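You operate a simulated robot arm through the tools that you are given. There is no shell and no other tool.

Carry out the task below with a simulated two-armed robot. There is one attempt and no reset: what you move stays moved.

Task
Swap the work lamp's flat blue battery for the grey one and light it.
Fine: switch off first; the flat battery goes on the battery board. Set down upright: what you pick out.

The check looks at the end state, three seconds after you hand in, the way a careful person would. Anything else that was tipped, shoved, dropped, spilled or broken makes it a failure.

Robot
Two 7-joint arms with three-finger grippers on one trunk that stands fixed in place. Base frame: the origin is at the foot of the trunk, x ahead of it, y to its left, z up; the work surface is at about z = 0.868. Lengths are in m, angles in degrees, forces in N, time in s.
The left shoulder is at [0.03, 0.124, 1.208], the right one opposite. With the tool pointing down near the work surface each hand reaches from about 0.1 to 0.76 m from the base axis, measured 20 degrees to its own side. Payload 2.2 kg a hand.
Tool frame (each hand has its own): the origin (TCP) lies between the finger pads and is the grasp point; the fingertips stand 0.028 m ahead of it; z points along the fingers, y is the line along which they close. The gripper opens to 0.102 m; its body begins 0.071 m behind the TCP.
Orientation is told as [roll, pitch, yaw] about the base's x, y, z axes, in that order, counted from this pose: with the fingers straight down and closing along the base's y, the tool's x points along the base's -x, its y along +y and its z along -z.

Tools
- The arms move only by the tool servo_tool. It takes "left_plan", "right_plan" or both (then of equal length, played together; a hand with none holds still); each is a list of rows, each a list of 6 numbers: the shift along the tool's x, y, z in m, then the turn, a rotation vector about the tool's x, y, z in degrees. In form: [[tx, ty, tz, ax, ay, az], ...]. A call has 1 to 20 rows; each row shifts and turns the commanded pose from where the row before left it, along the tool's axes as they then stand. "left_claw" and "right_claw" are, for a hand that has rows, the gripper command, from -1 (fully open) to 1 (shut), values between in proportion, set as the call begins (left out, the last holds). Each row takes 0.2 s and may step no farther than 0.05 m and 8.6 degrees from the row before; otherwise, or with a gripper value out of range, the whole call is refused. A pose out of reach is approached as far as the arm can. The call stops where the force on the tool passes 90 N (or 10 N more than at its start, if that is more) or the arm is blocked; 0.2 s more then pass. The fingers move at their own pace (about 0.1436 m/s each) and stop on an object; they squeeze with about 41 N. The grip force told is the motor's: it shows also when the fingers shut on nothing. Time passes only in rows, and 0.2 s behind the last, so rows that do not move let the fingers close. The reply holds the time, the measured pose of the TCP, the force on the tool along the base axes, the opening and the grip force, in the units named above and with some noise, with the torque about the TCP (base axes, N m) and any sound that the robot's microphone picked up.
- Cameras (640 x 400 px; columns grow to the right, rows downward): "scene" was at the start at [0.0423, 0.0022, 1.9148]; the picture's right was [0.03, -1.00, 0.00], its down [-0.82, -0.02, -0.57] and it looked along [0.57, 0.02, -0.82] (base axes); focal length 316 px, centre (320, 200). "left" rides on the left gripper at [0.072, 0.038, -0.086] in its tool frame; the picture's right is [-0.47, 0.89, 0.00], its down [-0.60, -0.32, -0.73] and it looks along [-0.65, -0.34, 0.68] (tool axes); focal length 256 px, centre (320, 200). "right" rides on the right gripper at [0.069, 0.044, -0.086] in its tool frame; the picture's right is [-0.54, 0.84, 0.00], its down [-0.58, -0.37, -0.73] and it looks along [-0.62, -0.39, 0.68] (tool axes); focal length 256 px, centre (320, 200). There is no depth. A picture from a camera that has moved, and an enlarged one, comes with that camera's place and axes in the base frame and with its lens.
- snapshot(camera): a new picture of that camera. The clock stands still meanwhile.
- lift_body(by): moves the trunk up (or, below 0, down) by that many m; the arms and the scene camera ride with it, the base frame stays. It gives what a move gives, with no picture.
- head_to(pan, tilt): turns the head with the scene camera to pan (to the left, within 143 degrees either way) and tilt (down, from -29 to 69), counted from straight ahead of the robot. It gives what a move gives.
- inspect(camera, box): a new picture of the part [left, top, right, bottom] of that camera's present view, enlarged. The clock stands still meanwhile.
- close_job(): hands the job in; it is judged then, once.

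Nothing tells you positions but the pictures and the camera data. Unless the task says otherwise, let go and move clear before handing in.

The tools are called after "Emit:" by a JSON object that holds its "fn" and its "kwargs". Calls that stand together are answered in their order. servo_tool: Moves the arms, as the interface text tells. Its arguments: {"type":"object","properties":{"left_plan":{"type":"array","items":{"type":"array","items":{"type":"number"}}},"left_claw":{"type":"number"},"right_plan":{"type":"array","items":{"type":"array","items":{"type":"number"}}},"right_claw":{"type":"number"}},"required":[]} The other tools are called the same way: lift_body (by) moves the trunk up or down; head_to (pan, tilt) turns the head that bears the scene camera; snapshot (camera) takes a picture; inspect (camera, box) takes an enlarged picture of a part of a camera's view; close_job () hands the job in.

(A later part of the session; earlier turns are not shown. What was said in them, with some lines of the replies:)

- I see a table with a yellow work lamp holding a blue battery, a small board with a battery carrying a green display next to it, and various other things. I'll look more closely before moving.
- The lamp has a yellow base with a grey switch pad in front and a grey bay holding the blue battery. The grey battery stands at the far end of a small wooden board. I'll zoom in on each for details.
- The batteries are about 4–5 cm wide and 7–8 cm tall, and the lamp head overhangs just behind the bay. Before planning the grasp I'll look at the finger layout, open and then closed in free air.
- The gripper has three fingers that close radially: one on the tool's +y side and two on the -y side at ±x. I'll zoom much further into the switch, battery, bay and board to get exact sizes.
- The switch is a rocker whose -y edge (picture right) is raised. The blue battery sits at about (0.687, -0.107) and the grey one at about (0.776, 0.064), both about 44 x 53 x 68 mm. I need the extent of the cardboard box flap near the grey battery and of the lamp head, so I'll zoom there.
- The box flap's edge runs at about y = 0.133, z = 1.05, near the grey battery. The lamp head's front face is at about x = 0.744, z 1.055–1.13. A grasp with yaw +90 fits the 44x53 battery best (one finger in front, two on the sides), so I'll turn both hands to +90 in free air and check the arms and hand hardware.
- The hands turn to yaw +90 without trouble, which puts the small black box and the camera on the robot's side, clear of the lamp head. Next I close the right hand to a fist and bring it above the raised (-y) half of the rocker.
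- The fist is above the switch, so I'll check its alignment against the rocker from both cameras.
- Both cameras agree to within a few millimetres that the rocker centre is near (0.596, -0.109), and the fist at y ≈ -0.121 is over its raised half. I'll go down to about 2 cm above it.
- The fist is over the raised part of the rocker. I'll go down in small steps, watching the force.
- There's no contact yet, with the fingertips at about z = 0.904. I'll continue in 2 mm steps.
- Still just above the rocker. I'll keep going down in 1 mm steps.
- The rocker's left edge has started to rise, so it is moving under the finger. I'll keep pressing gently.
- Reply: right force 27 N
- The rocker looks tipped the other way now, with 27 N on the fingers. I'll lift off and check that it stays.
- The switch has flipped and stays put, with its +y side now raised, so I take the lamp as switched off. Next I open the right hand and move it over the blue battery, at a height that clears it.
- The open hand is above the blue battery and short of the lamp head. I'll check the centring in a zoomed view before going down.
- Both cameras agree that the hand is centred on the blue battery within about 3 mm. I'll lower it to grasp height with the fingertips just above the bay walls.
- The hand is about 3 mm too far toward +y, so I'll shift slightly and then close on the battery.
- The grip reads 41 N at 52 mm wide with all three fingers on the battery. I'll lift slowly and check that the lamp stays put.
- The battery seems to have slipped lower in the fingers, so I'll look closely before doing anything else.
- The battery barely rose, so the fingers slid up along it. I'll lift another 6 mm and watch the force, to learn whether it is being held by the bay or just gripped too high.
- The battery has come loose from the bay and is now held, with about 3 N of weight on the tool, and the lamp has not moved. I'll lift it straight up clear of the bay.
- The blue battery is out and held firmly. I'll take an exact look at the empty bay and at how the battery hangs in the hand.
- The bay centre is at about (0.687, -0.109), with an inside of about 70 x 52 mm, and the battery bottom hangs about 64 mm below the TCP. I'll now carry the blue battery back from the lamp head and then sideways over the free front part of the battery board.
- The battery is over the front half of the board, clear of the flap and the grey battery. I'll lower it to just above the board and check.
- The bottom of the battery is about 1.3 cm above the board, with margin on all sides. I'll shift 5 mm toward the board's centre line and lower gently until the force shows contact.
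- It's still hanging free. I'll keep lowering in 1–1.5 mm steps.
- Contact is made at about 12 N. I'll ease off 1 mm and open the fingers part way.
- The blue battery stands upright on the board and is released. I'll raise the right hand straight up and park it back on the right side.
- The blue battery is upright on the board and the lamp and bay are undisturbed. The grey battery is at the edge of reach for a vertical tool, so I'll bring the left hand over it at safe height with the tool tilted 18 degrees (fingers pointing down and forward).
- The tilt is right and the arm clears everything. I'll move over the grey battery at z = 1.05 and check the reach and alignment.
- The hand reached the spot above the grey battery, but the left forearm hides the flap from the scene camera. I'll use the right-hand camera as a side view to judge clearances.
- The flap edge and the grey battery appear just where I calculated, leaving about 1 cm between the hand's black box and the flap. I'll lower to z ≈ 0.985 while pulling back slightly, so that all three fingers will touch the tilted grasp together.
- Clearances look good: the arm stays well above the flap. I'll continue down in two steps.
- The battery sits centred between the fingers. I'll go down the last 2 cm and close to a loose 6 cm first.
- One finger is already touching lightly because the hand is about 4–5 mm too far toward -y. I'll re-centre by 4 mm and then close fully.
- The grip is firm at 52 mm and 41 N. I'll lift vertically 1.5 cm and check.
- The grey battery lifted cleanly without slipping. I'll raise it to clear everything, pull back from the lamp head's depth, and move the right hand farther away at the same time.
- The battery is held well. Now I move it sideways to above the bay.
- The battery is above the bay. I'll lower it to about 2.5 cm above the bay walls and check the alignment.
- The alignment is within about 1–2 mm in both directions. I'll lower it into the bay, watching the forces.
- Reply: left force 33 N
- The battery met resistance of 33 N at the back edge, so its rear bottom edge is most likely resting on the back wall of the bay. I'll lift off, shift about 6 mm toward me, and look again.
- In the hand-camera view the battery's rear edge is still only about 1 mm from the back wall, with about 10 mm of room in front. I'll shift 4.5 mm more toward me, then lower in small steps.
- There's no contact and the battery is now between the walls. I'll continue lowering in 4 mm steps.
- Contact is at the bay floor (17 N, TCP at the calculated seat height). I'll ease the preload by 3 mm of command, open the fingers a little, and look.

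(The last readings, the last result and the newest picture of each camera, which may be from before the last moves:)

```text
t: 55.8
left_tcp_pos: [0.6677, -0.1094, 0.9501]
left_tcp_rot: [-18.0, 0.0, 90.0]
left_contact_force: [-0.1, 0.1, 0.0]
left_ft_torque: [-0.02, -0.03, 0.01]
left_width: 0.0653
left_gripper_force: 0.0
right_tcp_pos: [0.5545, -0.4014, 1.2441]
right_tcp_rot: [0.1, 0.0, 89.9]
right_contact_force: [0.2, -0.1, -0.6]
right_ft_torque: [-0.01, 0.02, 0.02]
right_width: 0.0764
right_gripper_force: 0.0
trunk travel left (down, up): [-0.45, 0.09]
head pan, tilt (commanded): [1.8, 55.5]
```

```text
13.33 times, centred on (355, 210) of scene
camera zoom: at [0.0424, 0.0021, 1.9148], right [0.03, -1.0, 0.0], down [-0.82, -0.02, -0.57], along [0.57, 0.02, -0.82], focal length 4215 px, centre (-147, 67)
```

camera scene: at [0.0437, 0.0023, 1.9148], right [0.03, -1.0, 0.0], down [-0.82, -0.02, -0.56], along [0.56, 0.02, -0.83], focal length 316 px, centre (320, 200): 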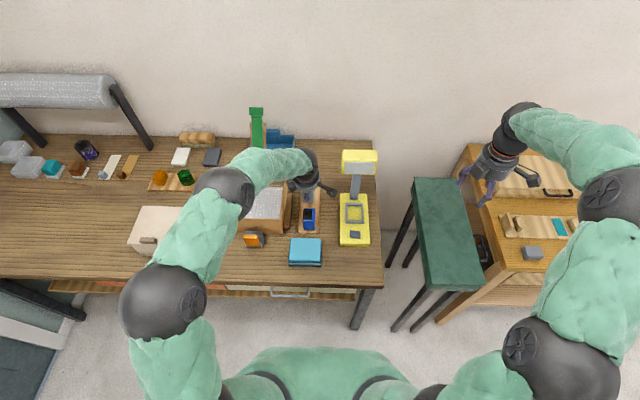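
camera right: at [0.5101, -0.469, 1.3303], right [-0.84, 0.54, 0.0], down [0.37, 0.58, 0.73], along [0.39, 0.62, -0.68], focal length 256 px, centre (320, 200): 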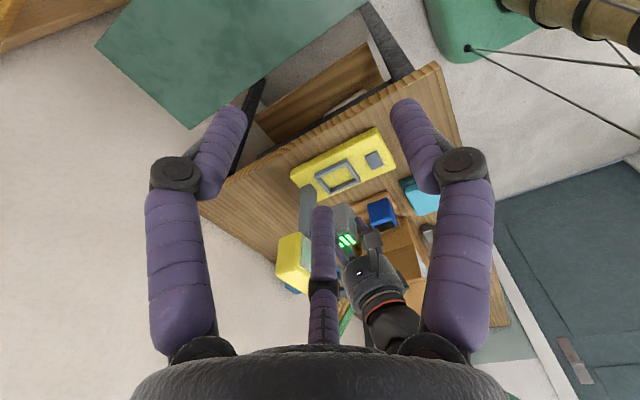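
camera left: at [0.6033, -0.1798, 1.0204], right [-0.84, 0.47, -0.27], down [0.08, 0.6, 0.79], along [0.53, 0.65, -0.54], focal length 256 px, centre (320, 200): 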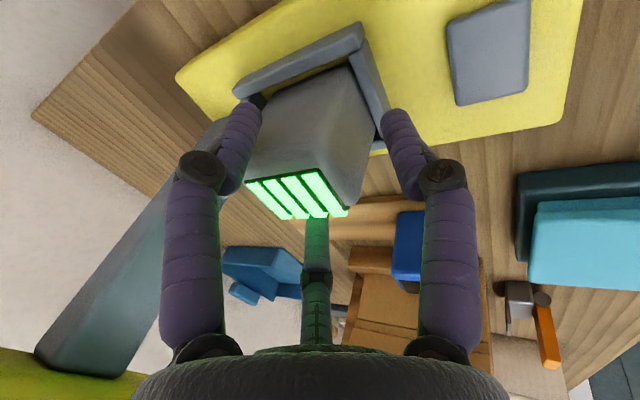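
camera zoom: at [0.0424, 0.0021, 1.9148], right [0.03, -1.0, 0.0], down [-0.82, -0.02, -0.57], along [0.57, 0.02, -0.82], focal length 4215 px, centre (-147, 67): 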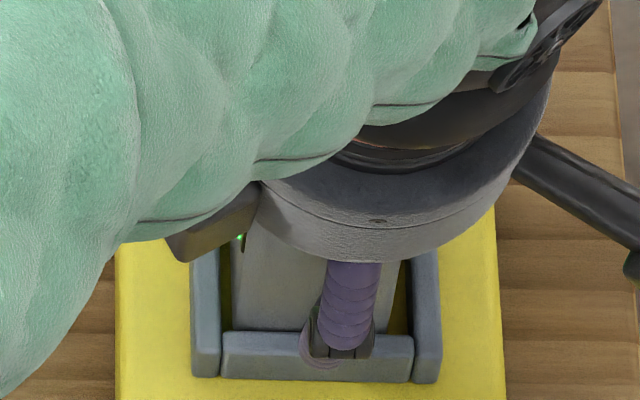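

The battery is standing in the bay and the fingers are free. I'll raise the left hand straight up and inspect the seating.

Emit:
{"fn": "servo_tool", "kwargs": {"left_plan": [[0, -0.0031, -0.0095, 0, 0, 0], [0, -0.0062, -0.019, 0, 0, 0], [0, -0.0062, -0.019, 0, 0, 0], [0, -0.0077, -0.0238, 0, 0, 0], [0, -0.0077, -0.0238, 0, 0, 0], [0, -0.0077, -0.0238, 0, 0, 0]]}}

Emit:
{"fn": "inspect", "kwargs": {"camera": "scene", "box": [330, 190, 380, 245]}}

Emit:
{"fn": "snapshot", "kwargs": {"camera": "left"}}

```text
t: 57.2
left_tcp_pos: [0.668, -0.1105, 1.0785]
left_tcp_rot: [-18.1, 0.0, 89.9]
left_contact_force: [-0.4, 0.3, 0.2]
left_ft_torque: [-0.01, -0.07, -0.01]
left_width: 0.0653
left_gripper_force: 0.0
right_tcp_pos: [0.5559, -0.4012, 1.2437]
right_tcp_rot: [0.0, 0.0, 89.9]
right_contact_force: [-0.1, 1.1, -1.1]
right_ft_torque: [0.01, 0.01, -0.03]
right_width: 0.0765
right_gripper_force: 0.1
trunk travel left (down, up): [-0.45, 0.09]
head pan, tilt (commanded): [1.8, 55.5]
```

```text
7.27 times, centred on (355, 218) of scene
camera zoom: at [0.0417, 0.0021, 1.9148], right [0.03, -1.0, 0.0], down [-0.82, -0.02, -0.57], along [0.57, 0.02, -0.82], focal length 2299 px, centre (66, 73)
```

zoom: 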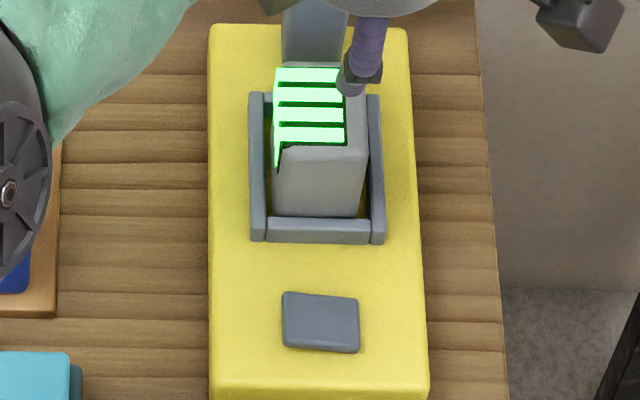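

```text
taken
camera left: at [0.6034, -0.1813, 1.1475], right [-0.84, 0.47, -0.27], down [0.08, 0.6, 0.79], along [0.54, 0.65, -0.54], focal length 256 px, centre (320, 200)
```

left: 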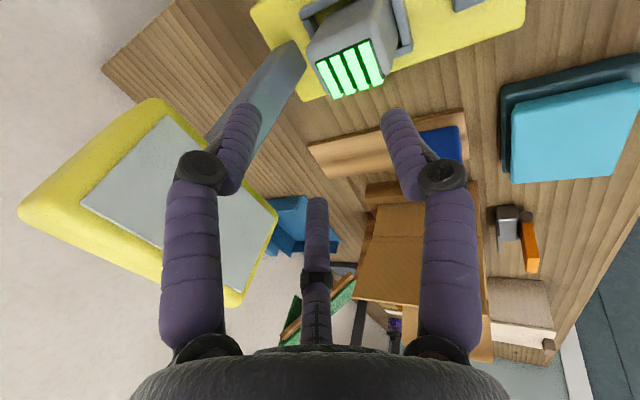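

The grey battery stands upright in the bay. I'll move the left arm well away to the left, then bring the closed right hand over the raised (+y) half of the switch.

Emit:
{"fn": "servo_tool", "kwargs": {"left_plan": [[0, -0.0124, -0.038, 0, 0, 0], [0, -0.0124, -0.038, 0, 0, 0], [0, -0.0124, -0.038, 0, 0, 0], [-0.04, 0, 0, 0, 0, 0], [-0.045, 0, 0, 0, 0, 0], [-0.045, 0, 0, 0, 0, 0], [-0.045, 0, 0, 0, 0, 0], [-0.045, 0, 0, 0, 0, 0], [-0.045, 0, 0, 0, 0, 0], [-0.045, 0, 0, 0, 0, 0], [-0.045, 0, 0, 0, 0, 0], [0, 0, 0, 0, 0, 0]]}}

Emit:
{"fn": "snapshot", "kwargs": {"camera": "scene"}}

Emit:
{"fn": "inspect", "kwargs": {"camera": "scene", "box": [280, 140, 390, 250]}}

```text
t: 59.8
left_tcp_pos: [0.6688, 0.2457, 1.1956]
left_tcp_rot: [-18.1, 0.1, 89.9]
left_contact_force: [-0.2, -0.2, 0.2]
left_ft_torque: [0.0, 0.03, 0.01]
left_width: 0.0651
left_gripper_force: 0.1
right_tcp_pos: [0.554, -0.3996, 1.2452]
right_tcp_rot: [0.0, 0.0, 89.9]
right_contact_force: [0.3, 0.3, -0.9]
right_ft_torque: [0.06, -0.04, 0.0]
right_width: 0.0764
right_gripper_force: 0.2
trunk travel left (down, up): [-0.45, 0.09]
head pan, tilt (commanded): [1.8, 55.5]
```

```text
taken
camera scene: at [0.0425, 0.0008, 1.9148], right [0.03, -1.0, 0.0], down [-0.82, -0.02, -0.57], along [0.57, 0.02, -0.82], focal length 316 px, centre (320, 200)
```

scene: 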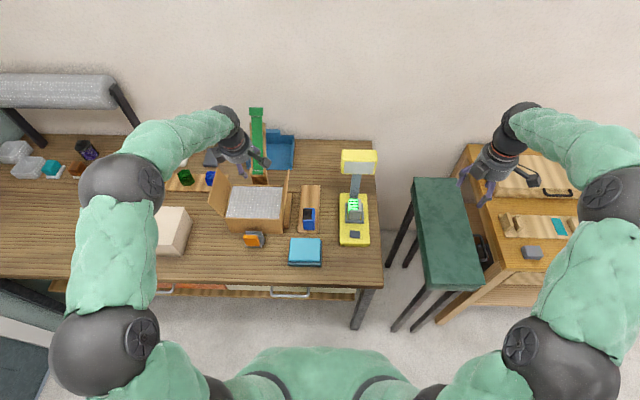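

```text
3.64 times, centred on (335, 195) of scene
camera zoom: at [0.0425, 0.0008, 1.9148], right [0.03, -1.0, 0.0], down [-0.82, -0.02, -0.57], along [0.57, 0.02, -0.82], focal length 1149 px, centre (266, 218)
```

zoom: 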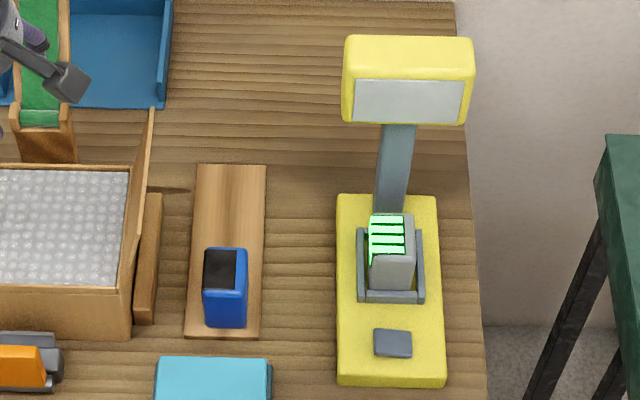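

Everything looks tidy: the blue battery on the board, the grey one in the bay. I'll check the grey battery's seating in detail.

Emit:
{"fn": "inspect", "kwargs": {"camera": "scene", "box": [335, 194, 375, 226]}}

Emit:
{"fn": "inspect", "kwargs": {"camera": "scene", "box": [345, 226, 365, 238]}}

Emit:
{"fn": "inspect", "kwargs": {"camera": "scene", "box": [290, 194, 330, 240]}}

```text
12.50 times, centred on (355, 210) of scene
camera zoom: at [0.0425, 0.0008, 1.9148], right [0.03, -1.0, 0.0], down [-0.82, -0.02, -0.57], along [0.57, 0.02, -0.82], focal length 3951 px, centre (-118, 75)
```

zoom: 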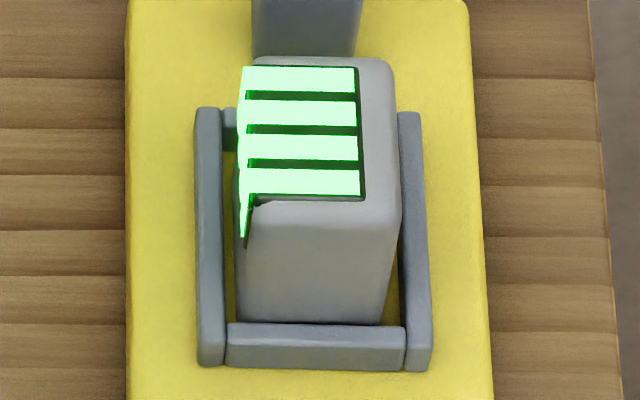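

```text
16.00 times, centred on (355, 232) of scene
camera zoom: at [0.0425, 0.0008, 1.9148], right [0.03, -1.0, 0.0], down [-0.82, -0.02, -0.57], along [0.57, 0.02, -0.82], focal length 5058 px, centre (-240, -312)
```

zoom: 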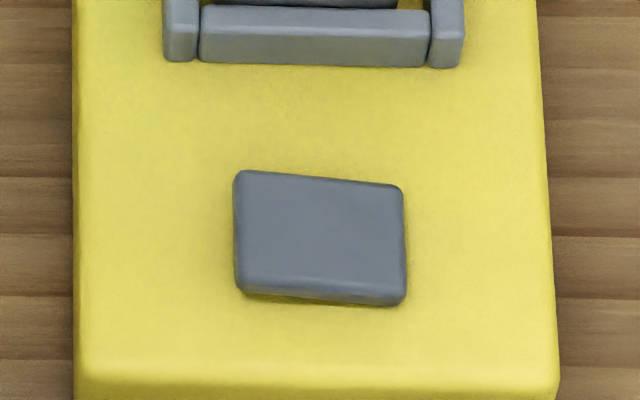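

```text
8.70 times, centred on (310, 217) of scene
camera zoom: at [0.0425, 0.0008, 1.9148], right [0.03, -1.0, 0.0], down [-0.82, -0.02, -0.57], along [0.57, 0.02, -0.82], focal length 2749 px, centre (407, 52)
```

zoom: 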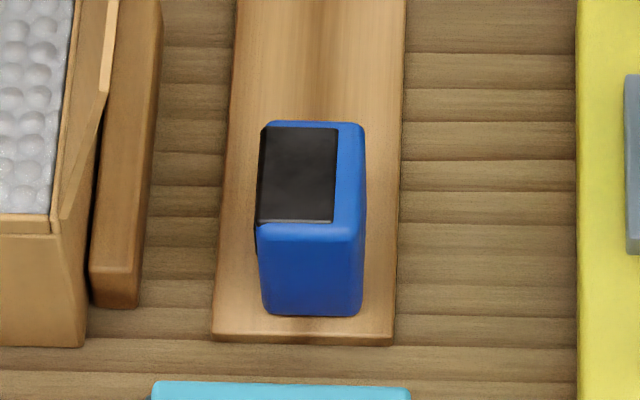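

Both batteries stand upright, and the grey one is down inside the bay walls. Now the right fist goes above the raised (+y) half of the rocker.

Emit:
{"fn": "servo_tool", "kwargs": {"right_plan": [[-0.0336, -0.0046, 0.0211, 0, 0, 0], [-0.0336, -0.0046, 0.0211, 0, 0, 0], [-0.0336, -0.0046, 0.0211, 0, 0, 0], [-0.0336, -0.0046, 0.0211, 0, 0, 0], [-0.0336, -0.0046, 0.0211, 0, 0, 0], [-0.0336, -0.0046, 0.0211, 0, 0, 0], [-0.0336, -0.0046, 0.0211, 0, 0, 0], [-0.0336, -0.0046, 0.0211, 0, 0, 0], [-0.0336, -0.0046, 0.0211, 0, 0, 0], [0, 0, 0, 0, 0, 0]], "right_claw": 1}}

Emit:
{"fn": "inspect", "kwargs": {"camera": "scene", "box": [320, 160, 390, 250]}}

Emit:
{"fn": "snapshot", "kwargs": {"camera": "right"}}

```text
t: 62.0
left_tcp_pos: [0.669, 0.2447, 1.1968]
left_tcp_rot: [-18.0, 0.0, 89.9]
left_contact_force: [-0.2, -0.7, -0.5]
left_ft_torque: [-0.03, -0.03, -0.01]
left_width: 0.0653
left_gripper_force: 0.1
right_tcp_pos: [0.5956, -0.0966, 1.056]
right_tcp_rot: [0.0, -0.1, 89.9]
right_contact_force: [0.1, -1.2, -0.1]
right_ft_torque: [0.02, 0.03, 0.0]
right_width: 0.0021
right_gripper_force: 31.6
trunk travel left (down, up): [-0.45, 0.09]
head pan, tilt (commanded): [1.8, 55.5]
```

```text
4.44 times, centred on (355, 205) of scene
camera zoom: at [0.0415, 0.0012, 1.9149], right [0.03, -1.0, 0.0], down [-0.82, -0.02, -0.57], along [0.57, 0.02, -0.82], focal length 1405 px, centre (164, 178)
```

zoom: 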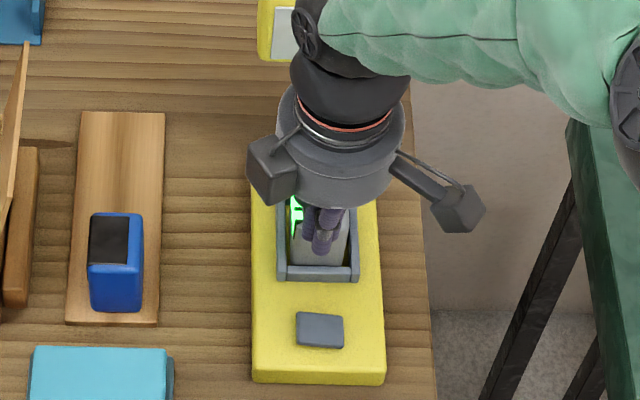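

```text
taken
camera right: at [0.5511, -0.1667, 1.1419], right [-0.84, 0.54, 0.0], down [0.37, 0.58, 0.73], along [0.39, 0.62, -0.68], focal length 256 px, centre (320, 200)
```

right: 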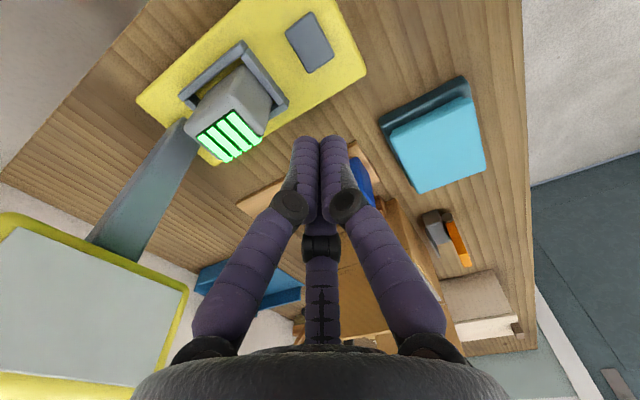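

Aligned over the +y half. I'll descend quickly to just above and then step down gently.

Emit:
{"fn": "servo_tool", "kwargs": {"right_plan": [[0, 0, 0.035, 0, 0, 0], [0, 0, 0.035, 0, 0, 0], [0, 0, 0.03, 0, 0, 0], [0, 0, 0.02, 0, 0, 0], [0, 0, 0.01, 0, 0, 0], [0, 0, 0, 0, 0, 0]]}}

Emit:
{"fn": "inspect", "kwargs": {"camera": "scene", "box": [340, 220, 370, 240]}}

```text
t: 63.4
left_tcp_pos: [0.6678, 0.2448, 1.1964]
left_tcp_rot: [-18.1, 0.0, 89.9]
left_contact_force: [0.6, -0.1, 0.0]
left_ft_torque: [-0.04, -0.02, -0.02]
left_width: 0.0655
left_gripper_force: 0.1
right_tcp_pos: [0.5967, -0.0961, 0.9248]
right_tcp_rot: [0.0, 0.0, 89.9]
right_contact_force: [-0.5, -0.2, 0.8]
right_ft_torque: [0.01, 0.01, -0.03]
right_width: 0.0023
right_gripper_force: 31.4
trunk travel left (down, up): [-0.45, 0.09]
head pan, tilt (commanded): [1.8, 55.5]
```

```text
16.00 times, centred on (355, 230) of scene
camera zoom: at [0.0424, 0.0022, 1.9148], right [0.03, -1.0, 0.0], down [-0.82, -0.02, -0.57], along [0.57, 0.02, -0.82], focal length 5058 px, centre (-240, -280)
```

zoom: 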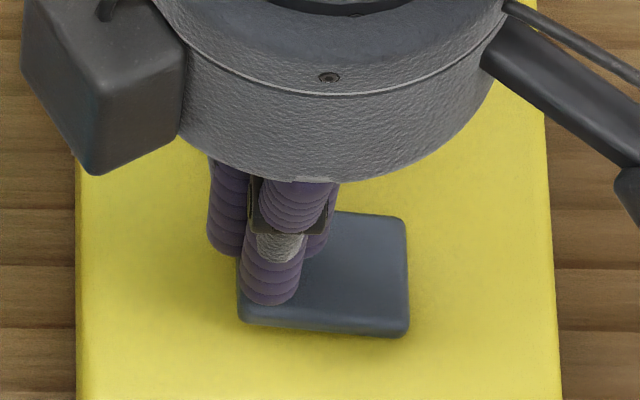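

Emit:
{"fn": "servo_tool", "kwargs": {"right_plan": [[0, 0, 0.002, 0, 0, 0], [0, 0, 0.002, 0, 0, 0], [0, 0, 0.002, 0, 0, 0], [0, 0, 0.001, 0, 0, 0], [0, 0, 0, 0, 0, 0]]}}

Emit:
{"fn": "servo_tool", "kwargs": {"right_plan": [[0, 0, 0.001, 0, 0, 0], [0, 0, 0.001, 0, 0, 0], [0, 0, 0, 0, 0, 0]]}}

Emit:
{"fn": "inspect", "kwargs": {"camera": "scene", "box": [340, 220, 370, 240]}}

Emit:
{"fn": "inspect", "kwargs": {"camera": "scene", "box": [320, 140, 400, 250]}}

```text
t: 64.6
left_tcp_pos: [0.6682, 0.246, 1.1964]
left_tcp_rot: [-18.0, 0.0, 89.9]
left_contact_force: [0.1, -0.3, -0.6]
left_ft_torque: [0.01, 0.0, -0.02]
left_width: 0.0652
left_gripper_force: 0.1
right_tcp_pos: [0.5948, -0.0961, 0.9182]
right_tcp_rot: [0.0, 0.0, 89.9]
right_contact_force: [-0.4, 1.6, 0.9]
right_ft_torque: [0.0, 0.01, 0.03]
right_width: 0.0023
right_gripper_force: 31.5
trunk travel left (down, up): [-0.45, 0.09]
head pan, tilt (commanded): [1.8, 55.5]
```

```text
t: 65.4
left_tcp_pos: [0.6681, 0.2464, 1.1963]
left_tcp_rot: [-18.1, 0.0, 89.8]
left_contact_force: [0.3, 0.2, -0.4]
left_ft_torque: [-0.02, -0.04, -0.01]
left_width: 0.0654
left_gripper_force: 0.0
right_tcp_pos: [0.5956, -0.097, 0.9158]
right_tcp_rot: [0.0, 0.0, 90.0]
right_contact_force: [-0.5, 0.5, 0.8]
right_ft_torque: [-0.03, 0.03, -0.01]
right_width: 0.002
right_gripper_force: 31.2
trunk travel left (down, up): [-0.45, 0.09]
head pan, tilt (commanded): [1.8, 55.5]
```

```text
16.00 times, centred on (355, 230) of scene
camera zoom: at [0.0423, 0.0023, 1.9148], right [0.03, -1.0, 0.0], down [-0.82, -0.02, -0.57], along [0.57, 0.02, -0.82], focal length 5058 px, centre (-240, -280)
```

zoom: 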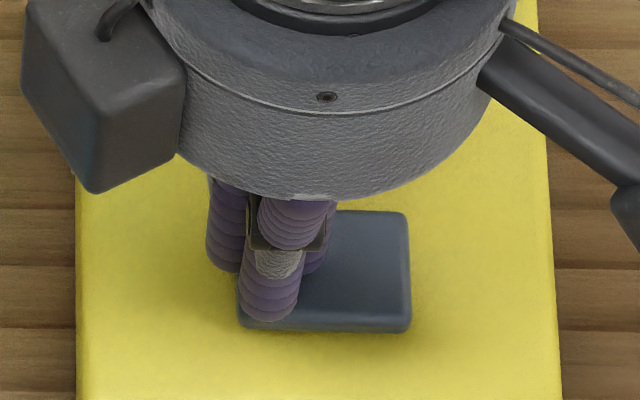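

```text
3.64 times, centred on (360, 195) of scene
camera zoom: at [0.0423, 0.0023, 1.9148], right [0.03, -1.0, 0.0], down [-0.82, -0.02, -0.57], along [0.57, 0.02, -0.82], focal length 1149 px, centre (174, 218)
```

zoom: 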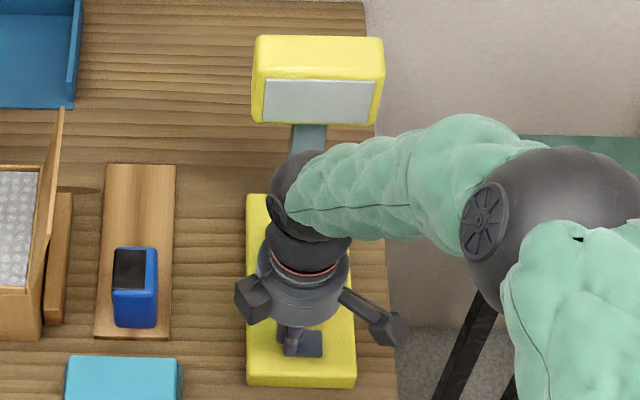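

The rocker is levelling under the finger. I'll press a bit further.

Emit:
{"fn": "servo_tool", "kwargs": {"right_plan": [[0, 0, 0.001, 0, 0, 0], [0, 0, 0.001, 0, 0, 0], [0, 0, 0.001, 0, 0, 0], [0, 0, 0, 0, 0, 0]]}}

Emit:
{"fn": "inspect", "kwargs": {"camera": "scene", "box": [340, 220, 370, 240]}}

Emit:
{"fn": "inspect", "kwargs": {"camera": "scene", "box": [320, 140, 400, 250]}}

```text
t: 66.4
left_tcp_pos: [0.6669, 0.2463, 1.1968]
left_tcp_rot: [-18.1, 0.0, 89.9]
left_contact_force: [0.4, -0.2, 0.0]
left_ft_torque: [0.01, 0.02, 0.04]
left_width: 0.0652
left_gripper_force: 0.1
right_tcp_pos: [0.5972, -0.0955, 0.9163]
right_tcp_rot: [-0.1, 0.0, 89.9]
right_contact_force: [-1.9, 2.9, 19.8]
right_ft_torque: [-0.21, 0.02, 0.1]
right_width: 0.002
right_gripper_force: 31.1
trunk travel left (down, up): [-0.45, 0.09]
head pan, tilt (commanded): [1.8, 55.5]
```

```text
16.00 times, centred on (355, 230) of scene
camera zoom: at [0.0397, 0.0031, 1.915], right [0.03, -1.0, 0.0], down [-0.82, -0.03, -0.57], along [0.57, 0.02, -0.82], focal length 5058 px, centre (-240, -280)
```

zoom: 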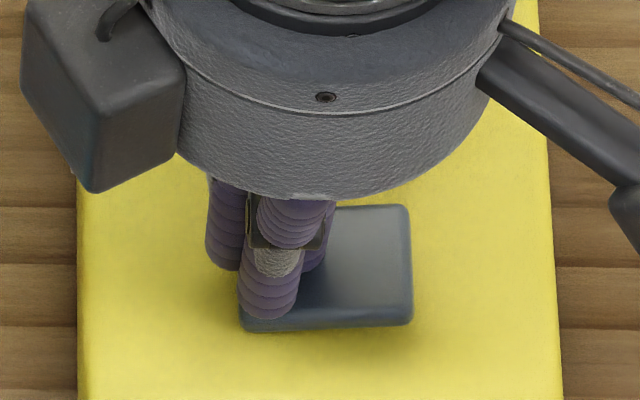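

```text
3.64 times, centred on (360, 195) of scene
camera zoom: at [0.0397, 0.0031, 1.915], right [0.03, -1.0, 0.0], down [-0.82, -0.03, -0.57], along [0.57, 0.02, -0.82], focal length 1149 px, centre (174, 218)
```

zoom: 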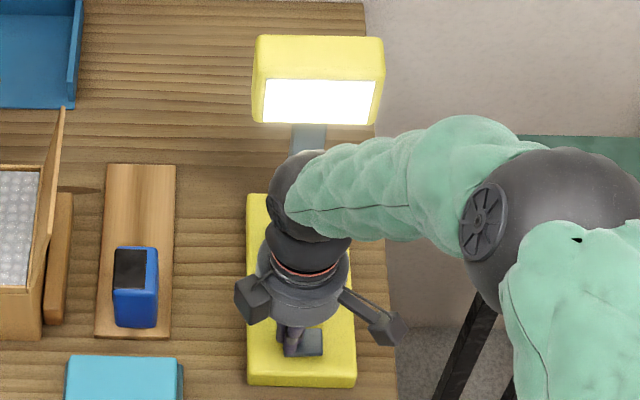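

The lamp is lit. I'll lift the right hand off and check that it stays lit.

Emit:
{"fn": "servo_tool", "kwargs": {"right_plan": [[0, 0, -0.01, 0, 0, 0], [0, 0, -0.03, 0, 0, 0], [0, 0, -0.035, 0, 0, 0], [0, 0, -0.035, 0, 0, 0], [0, 0, -0.03, 0, 0, 0], [0.03, 0.005, -0.02, 0, 0, 0], [0.04, 0.005, -0.015, 0, 0, 0], [0.04, 0.005, -0.015, 0, 0, 0], [0.04, 0.005, -0.015, 0, 0, 0], [0.04, 0.005, -0.015, 0, 0, 0], [0.04, 0.005, -0.015, 0, 0, 0], [0.04, 0.005, -0.015, 0, 0, 0]]}}

Emit:
{"fn": "snapshot", "kwargs": {"camera": "scene"}}

Emit:
{"fn": "inspect", "kwargs": {"camera": "scene", "box": [280, 140, 390, 250]}}

```text
t: 69.0
left_tcp_pos: [0.6686, 0.246, 1.197]
left_tcp_rot: [-18.1, -0.1, 89.8]
left_contact_force: [-0.5, -0.4, -0.3]
left_ft_torque: [-0.02, -0.04, -0.02]
left_width: 0.0652
left_gripper_force: 0.0
right_tcp_pos: [0.5593, -0.3685, 1.1627]
right_tcp_rot: [0.0, -0.1, 90.0]
right_contact_force: [-0.2, 0.6, 0.2]
right_ft_torque: [0.0, -0.01, 0.01]
right_width: 0.002
right_gripper_force: 31.5
trunk travel left (down, up): [-0.45, 0.09]
head pan, tilt (commanded): [1.8, 55.5]
```

```text
taken
camera scene: at [0.0416, 0.0009, 1.9148], right [0.03, -1.0, 0.0], down [-0.82, -0.02, -0.57], along [0.57, 0.02, -0.82], focal length 316 px, centre (320, 200)
```

scene: 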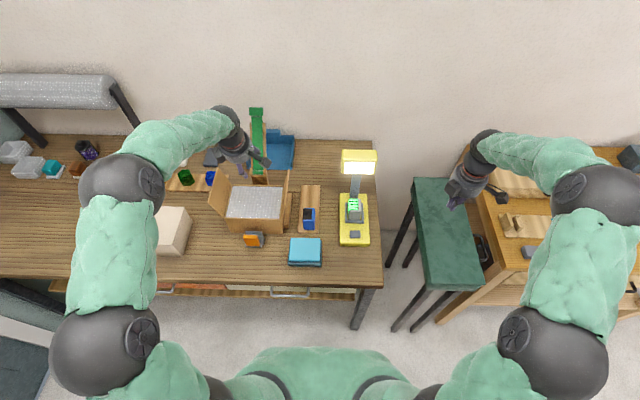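

```text
3.64 times, centred on (335, 195) of scene
camera zoom: at [0.0416, 0.0009, 1.9148], right [0.03, -1.0, 0.0], down [-0.82, -0.02, -0.57], along [0.57, 0.02, -0.82], focal length 1149 px, centre (266, 218)
```

zoom: 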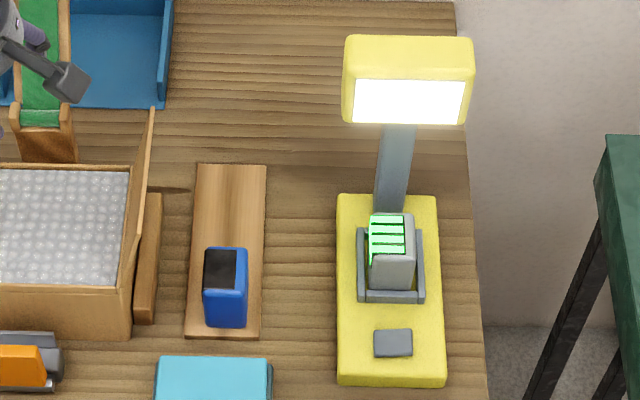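

The lamp stays lit, the grey battery is seated and the blue one stands on the board. I'll raise the left hand clear and take a last look at the whole table.

Emit:
{"fn": "servo_tool", "kwargs": {"left_plan": [[0, -0.0124, -0.038, 0, 0, 0], [0, -0.0124, -0.038, 0, 0, 0], [0, -0.0124, -0.038, 0, 0, 0], [0, -0.0124, -0.038, 0, 0, 0], [0, 0.03, -0.0097, 0, 0, 0], [0, 0.03, -0.0097, 0, 0, 0], [0, 0.03, -0.0097, 0, 0, 0], [0, 0.03, -0.0097, 0, 0, 0], [0, 0, 0, 0, 0, 0]]}}

Emit:
{"fn": "snapshot", "kwargs": {"camera": "scene"}}

Emit:
{"fn": "inspect", "kwargs": {"camera": "scene", "box": [80, 120, 330, 280]}}

Emit:
{"fn": "inspect", "kwargs": {"camera": "scene", "box": [280, 140, 390, 250]}}

```text
t: 71.0
left_tcp_pos: [0.5437, 0.2459, 1.3555]
left_tcp_rot: [-17.9, -0.1, 89.9]
left_contact_force: [0.3, -0.5, 0.5]
left_ft_torque: [0.02, 0.05, -0.02]
left_width: 0.0653
left_gripper_force: 0.1
right_tcp_pos: [0.5605, -0.3665, 1.1629]
right_tcp_rot: [0.1, 0.0, 89.9]
right_contact_force: [0.0, -0.4, -0.7]
right_ft_torque: [-0.02, 0.01, 0.01]
right_width: 0.0018
right_gripper_force: 31.7
trunk travel left (down, up): [-0.45, 0.09]
head pan, tilt (commanded): [1.8, 55.5]
```

```text
taken
camera scene: at [0.044, 0.0019, 1.9148], right [0.03, -1.0, 0.0], down [-0.82, -0.02, -0.56], along [0.56, 0.02, -0.83], focal length 316 px, centre (320, 200)
```

scene: 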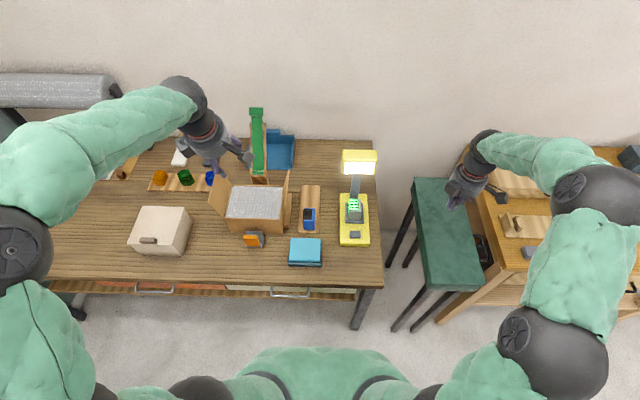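

```text
2.50 times, centred on (205, 200) of scene
camera zoom: at [0.044, 0.0019, 1.9148], right [0.03, -1.0, 0.0], down [-0.82, -0.02, -0.56], along [0.56, 0.02, -0.83], focal length 790 px, centre (608, 200)
```

zoom: 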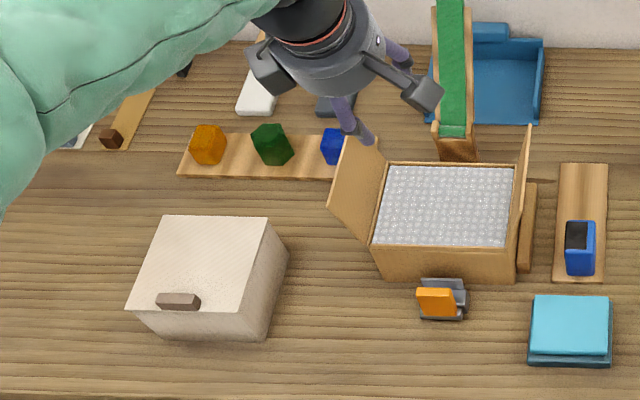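

```text
3.64 times, centred on (335, 195) of scene
camera zoom: at [0.044, 0.0019, 1.9148], right [0.03, -1.0, 0.0], down [-0.82, -0.02, -0.56], along [0.56, 0.02, -0.83], focal length 1149 px, centre (266, 218)
```

zoom: 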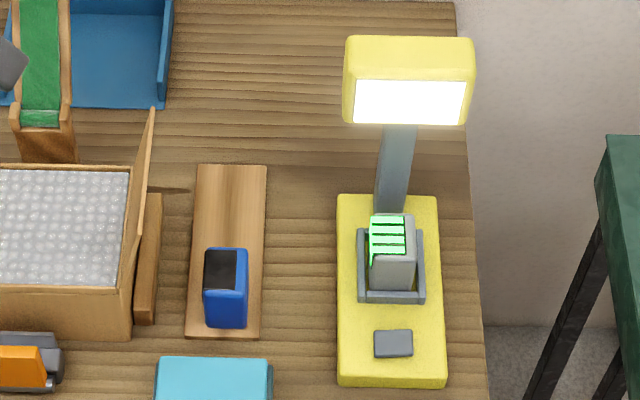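

The lamp is lit with the grey battery upright in its bay, and the blue battery stands upright on the battery board. Every other object I can see is where it was at the start, and both hands are clear, so I'm handing in.

Emit:
{"fn": "close_job", "kwargs": {}}

```text
The job is handed in.
```

The lamp is lit and running on the grey battery, which stands upright in its bay. The flat blue battery stands upright on the front part of the battery board. I've handed the job in and don't have the check's result.

- **Switch:** It has no on/off marking I could see. I took its starting position as "on" and flipped it before pulling the blue battery. Pressing it back lit the lamp, so that was right.
- **Rough moment:** On the first try the grey battery's rear edge came down on something in the bay, most likely the back wall, at about 33 N. I lifted it, shifted it about 1 cm toward the robot, and it went in cleanly. The lamp did not visibly move.
- **Surroundings:** Comparing the last pictures with the first, nothing else was moved or tipped. The left arm still hid a few items at the far left of the table, but nothing worked near them. Both hands were clear at hand-in.
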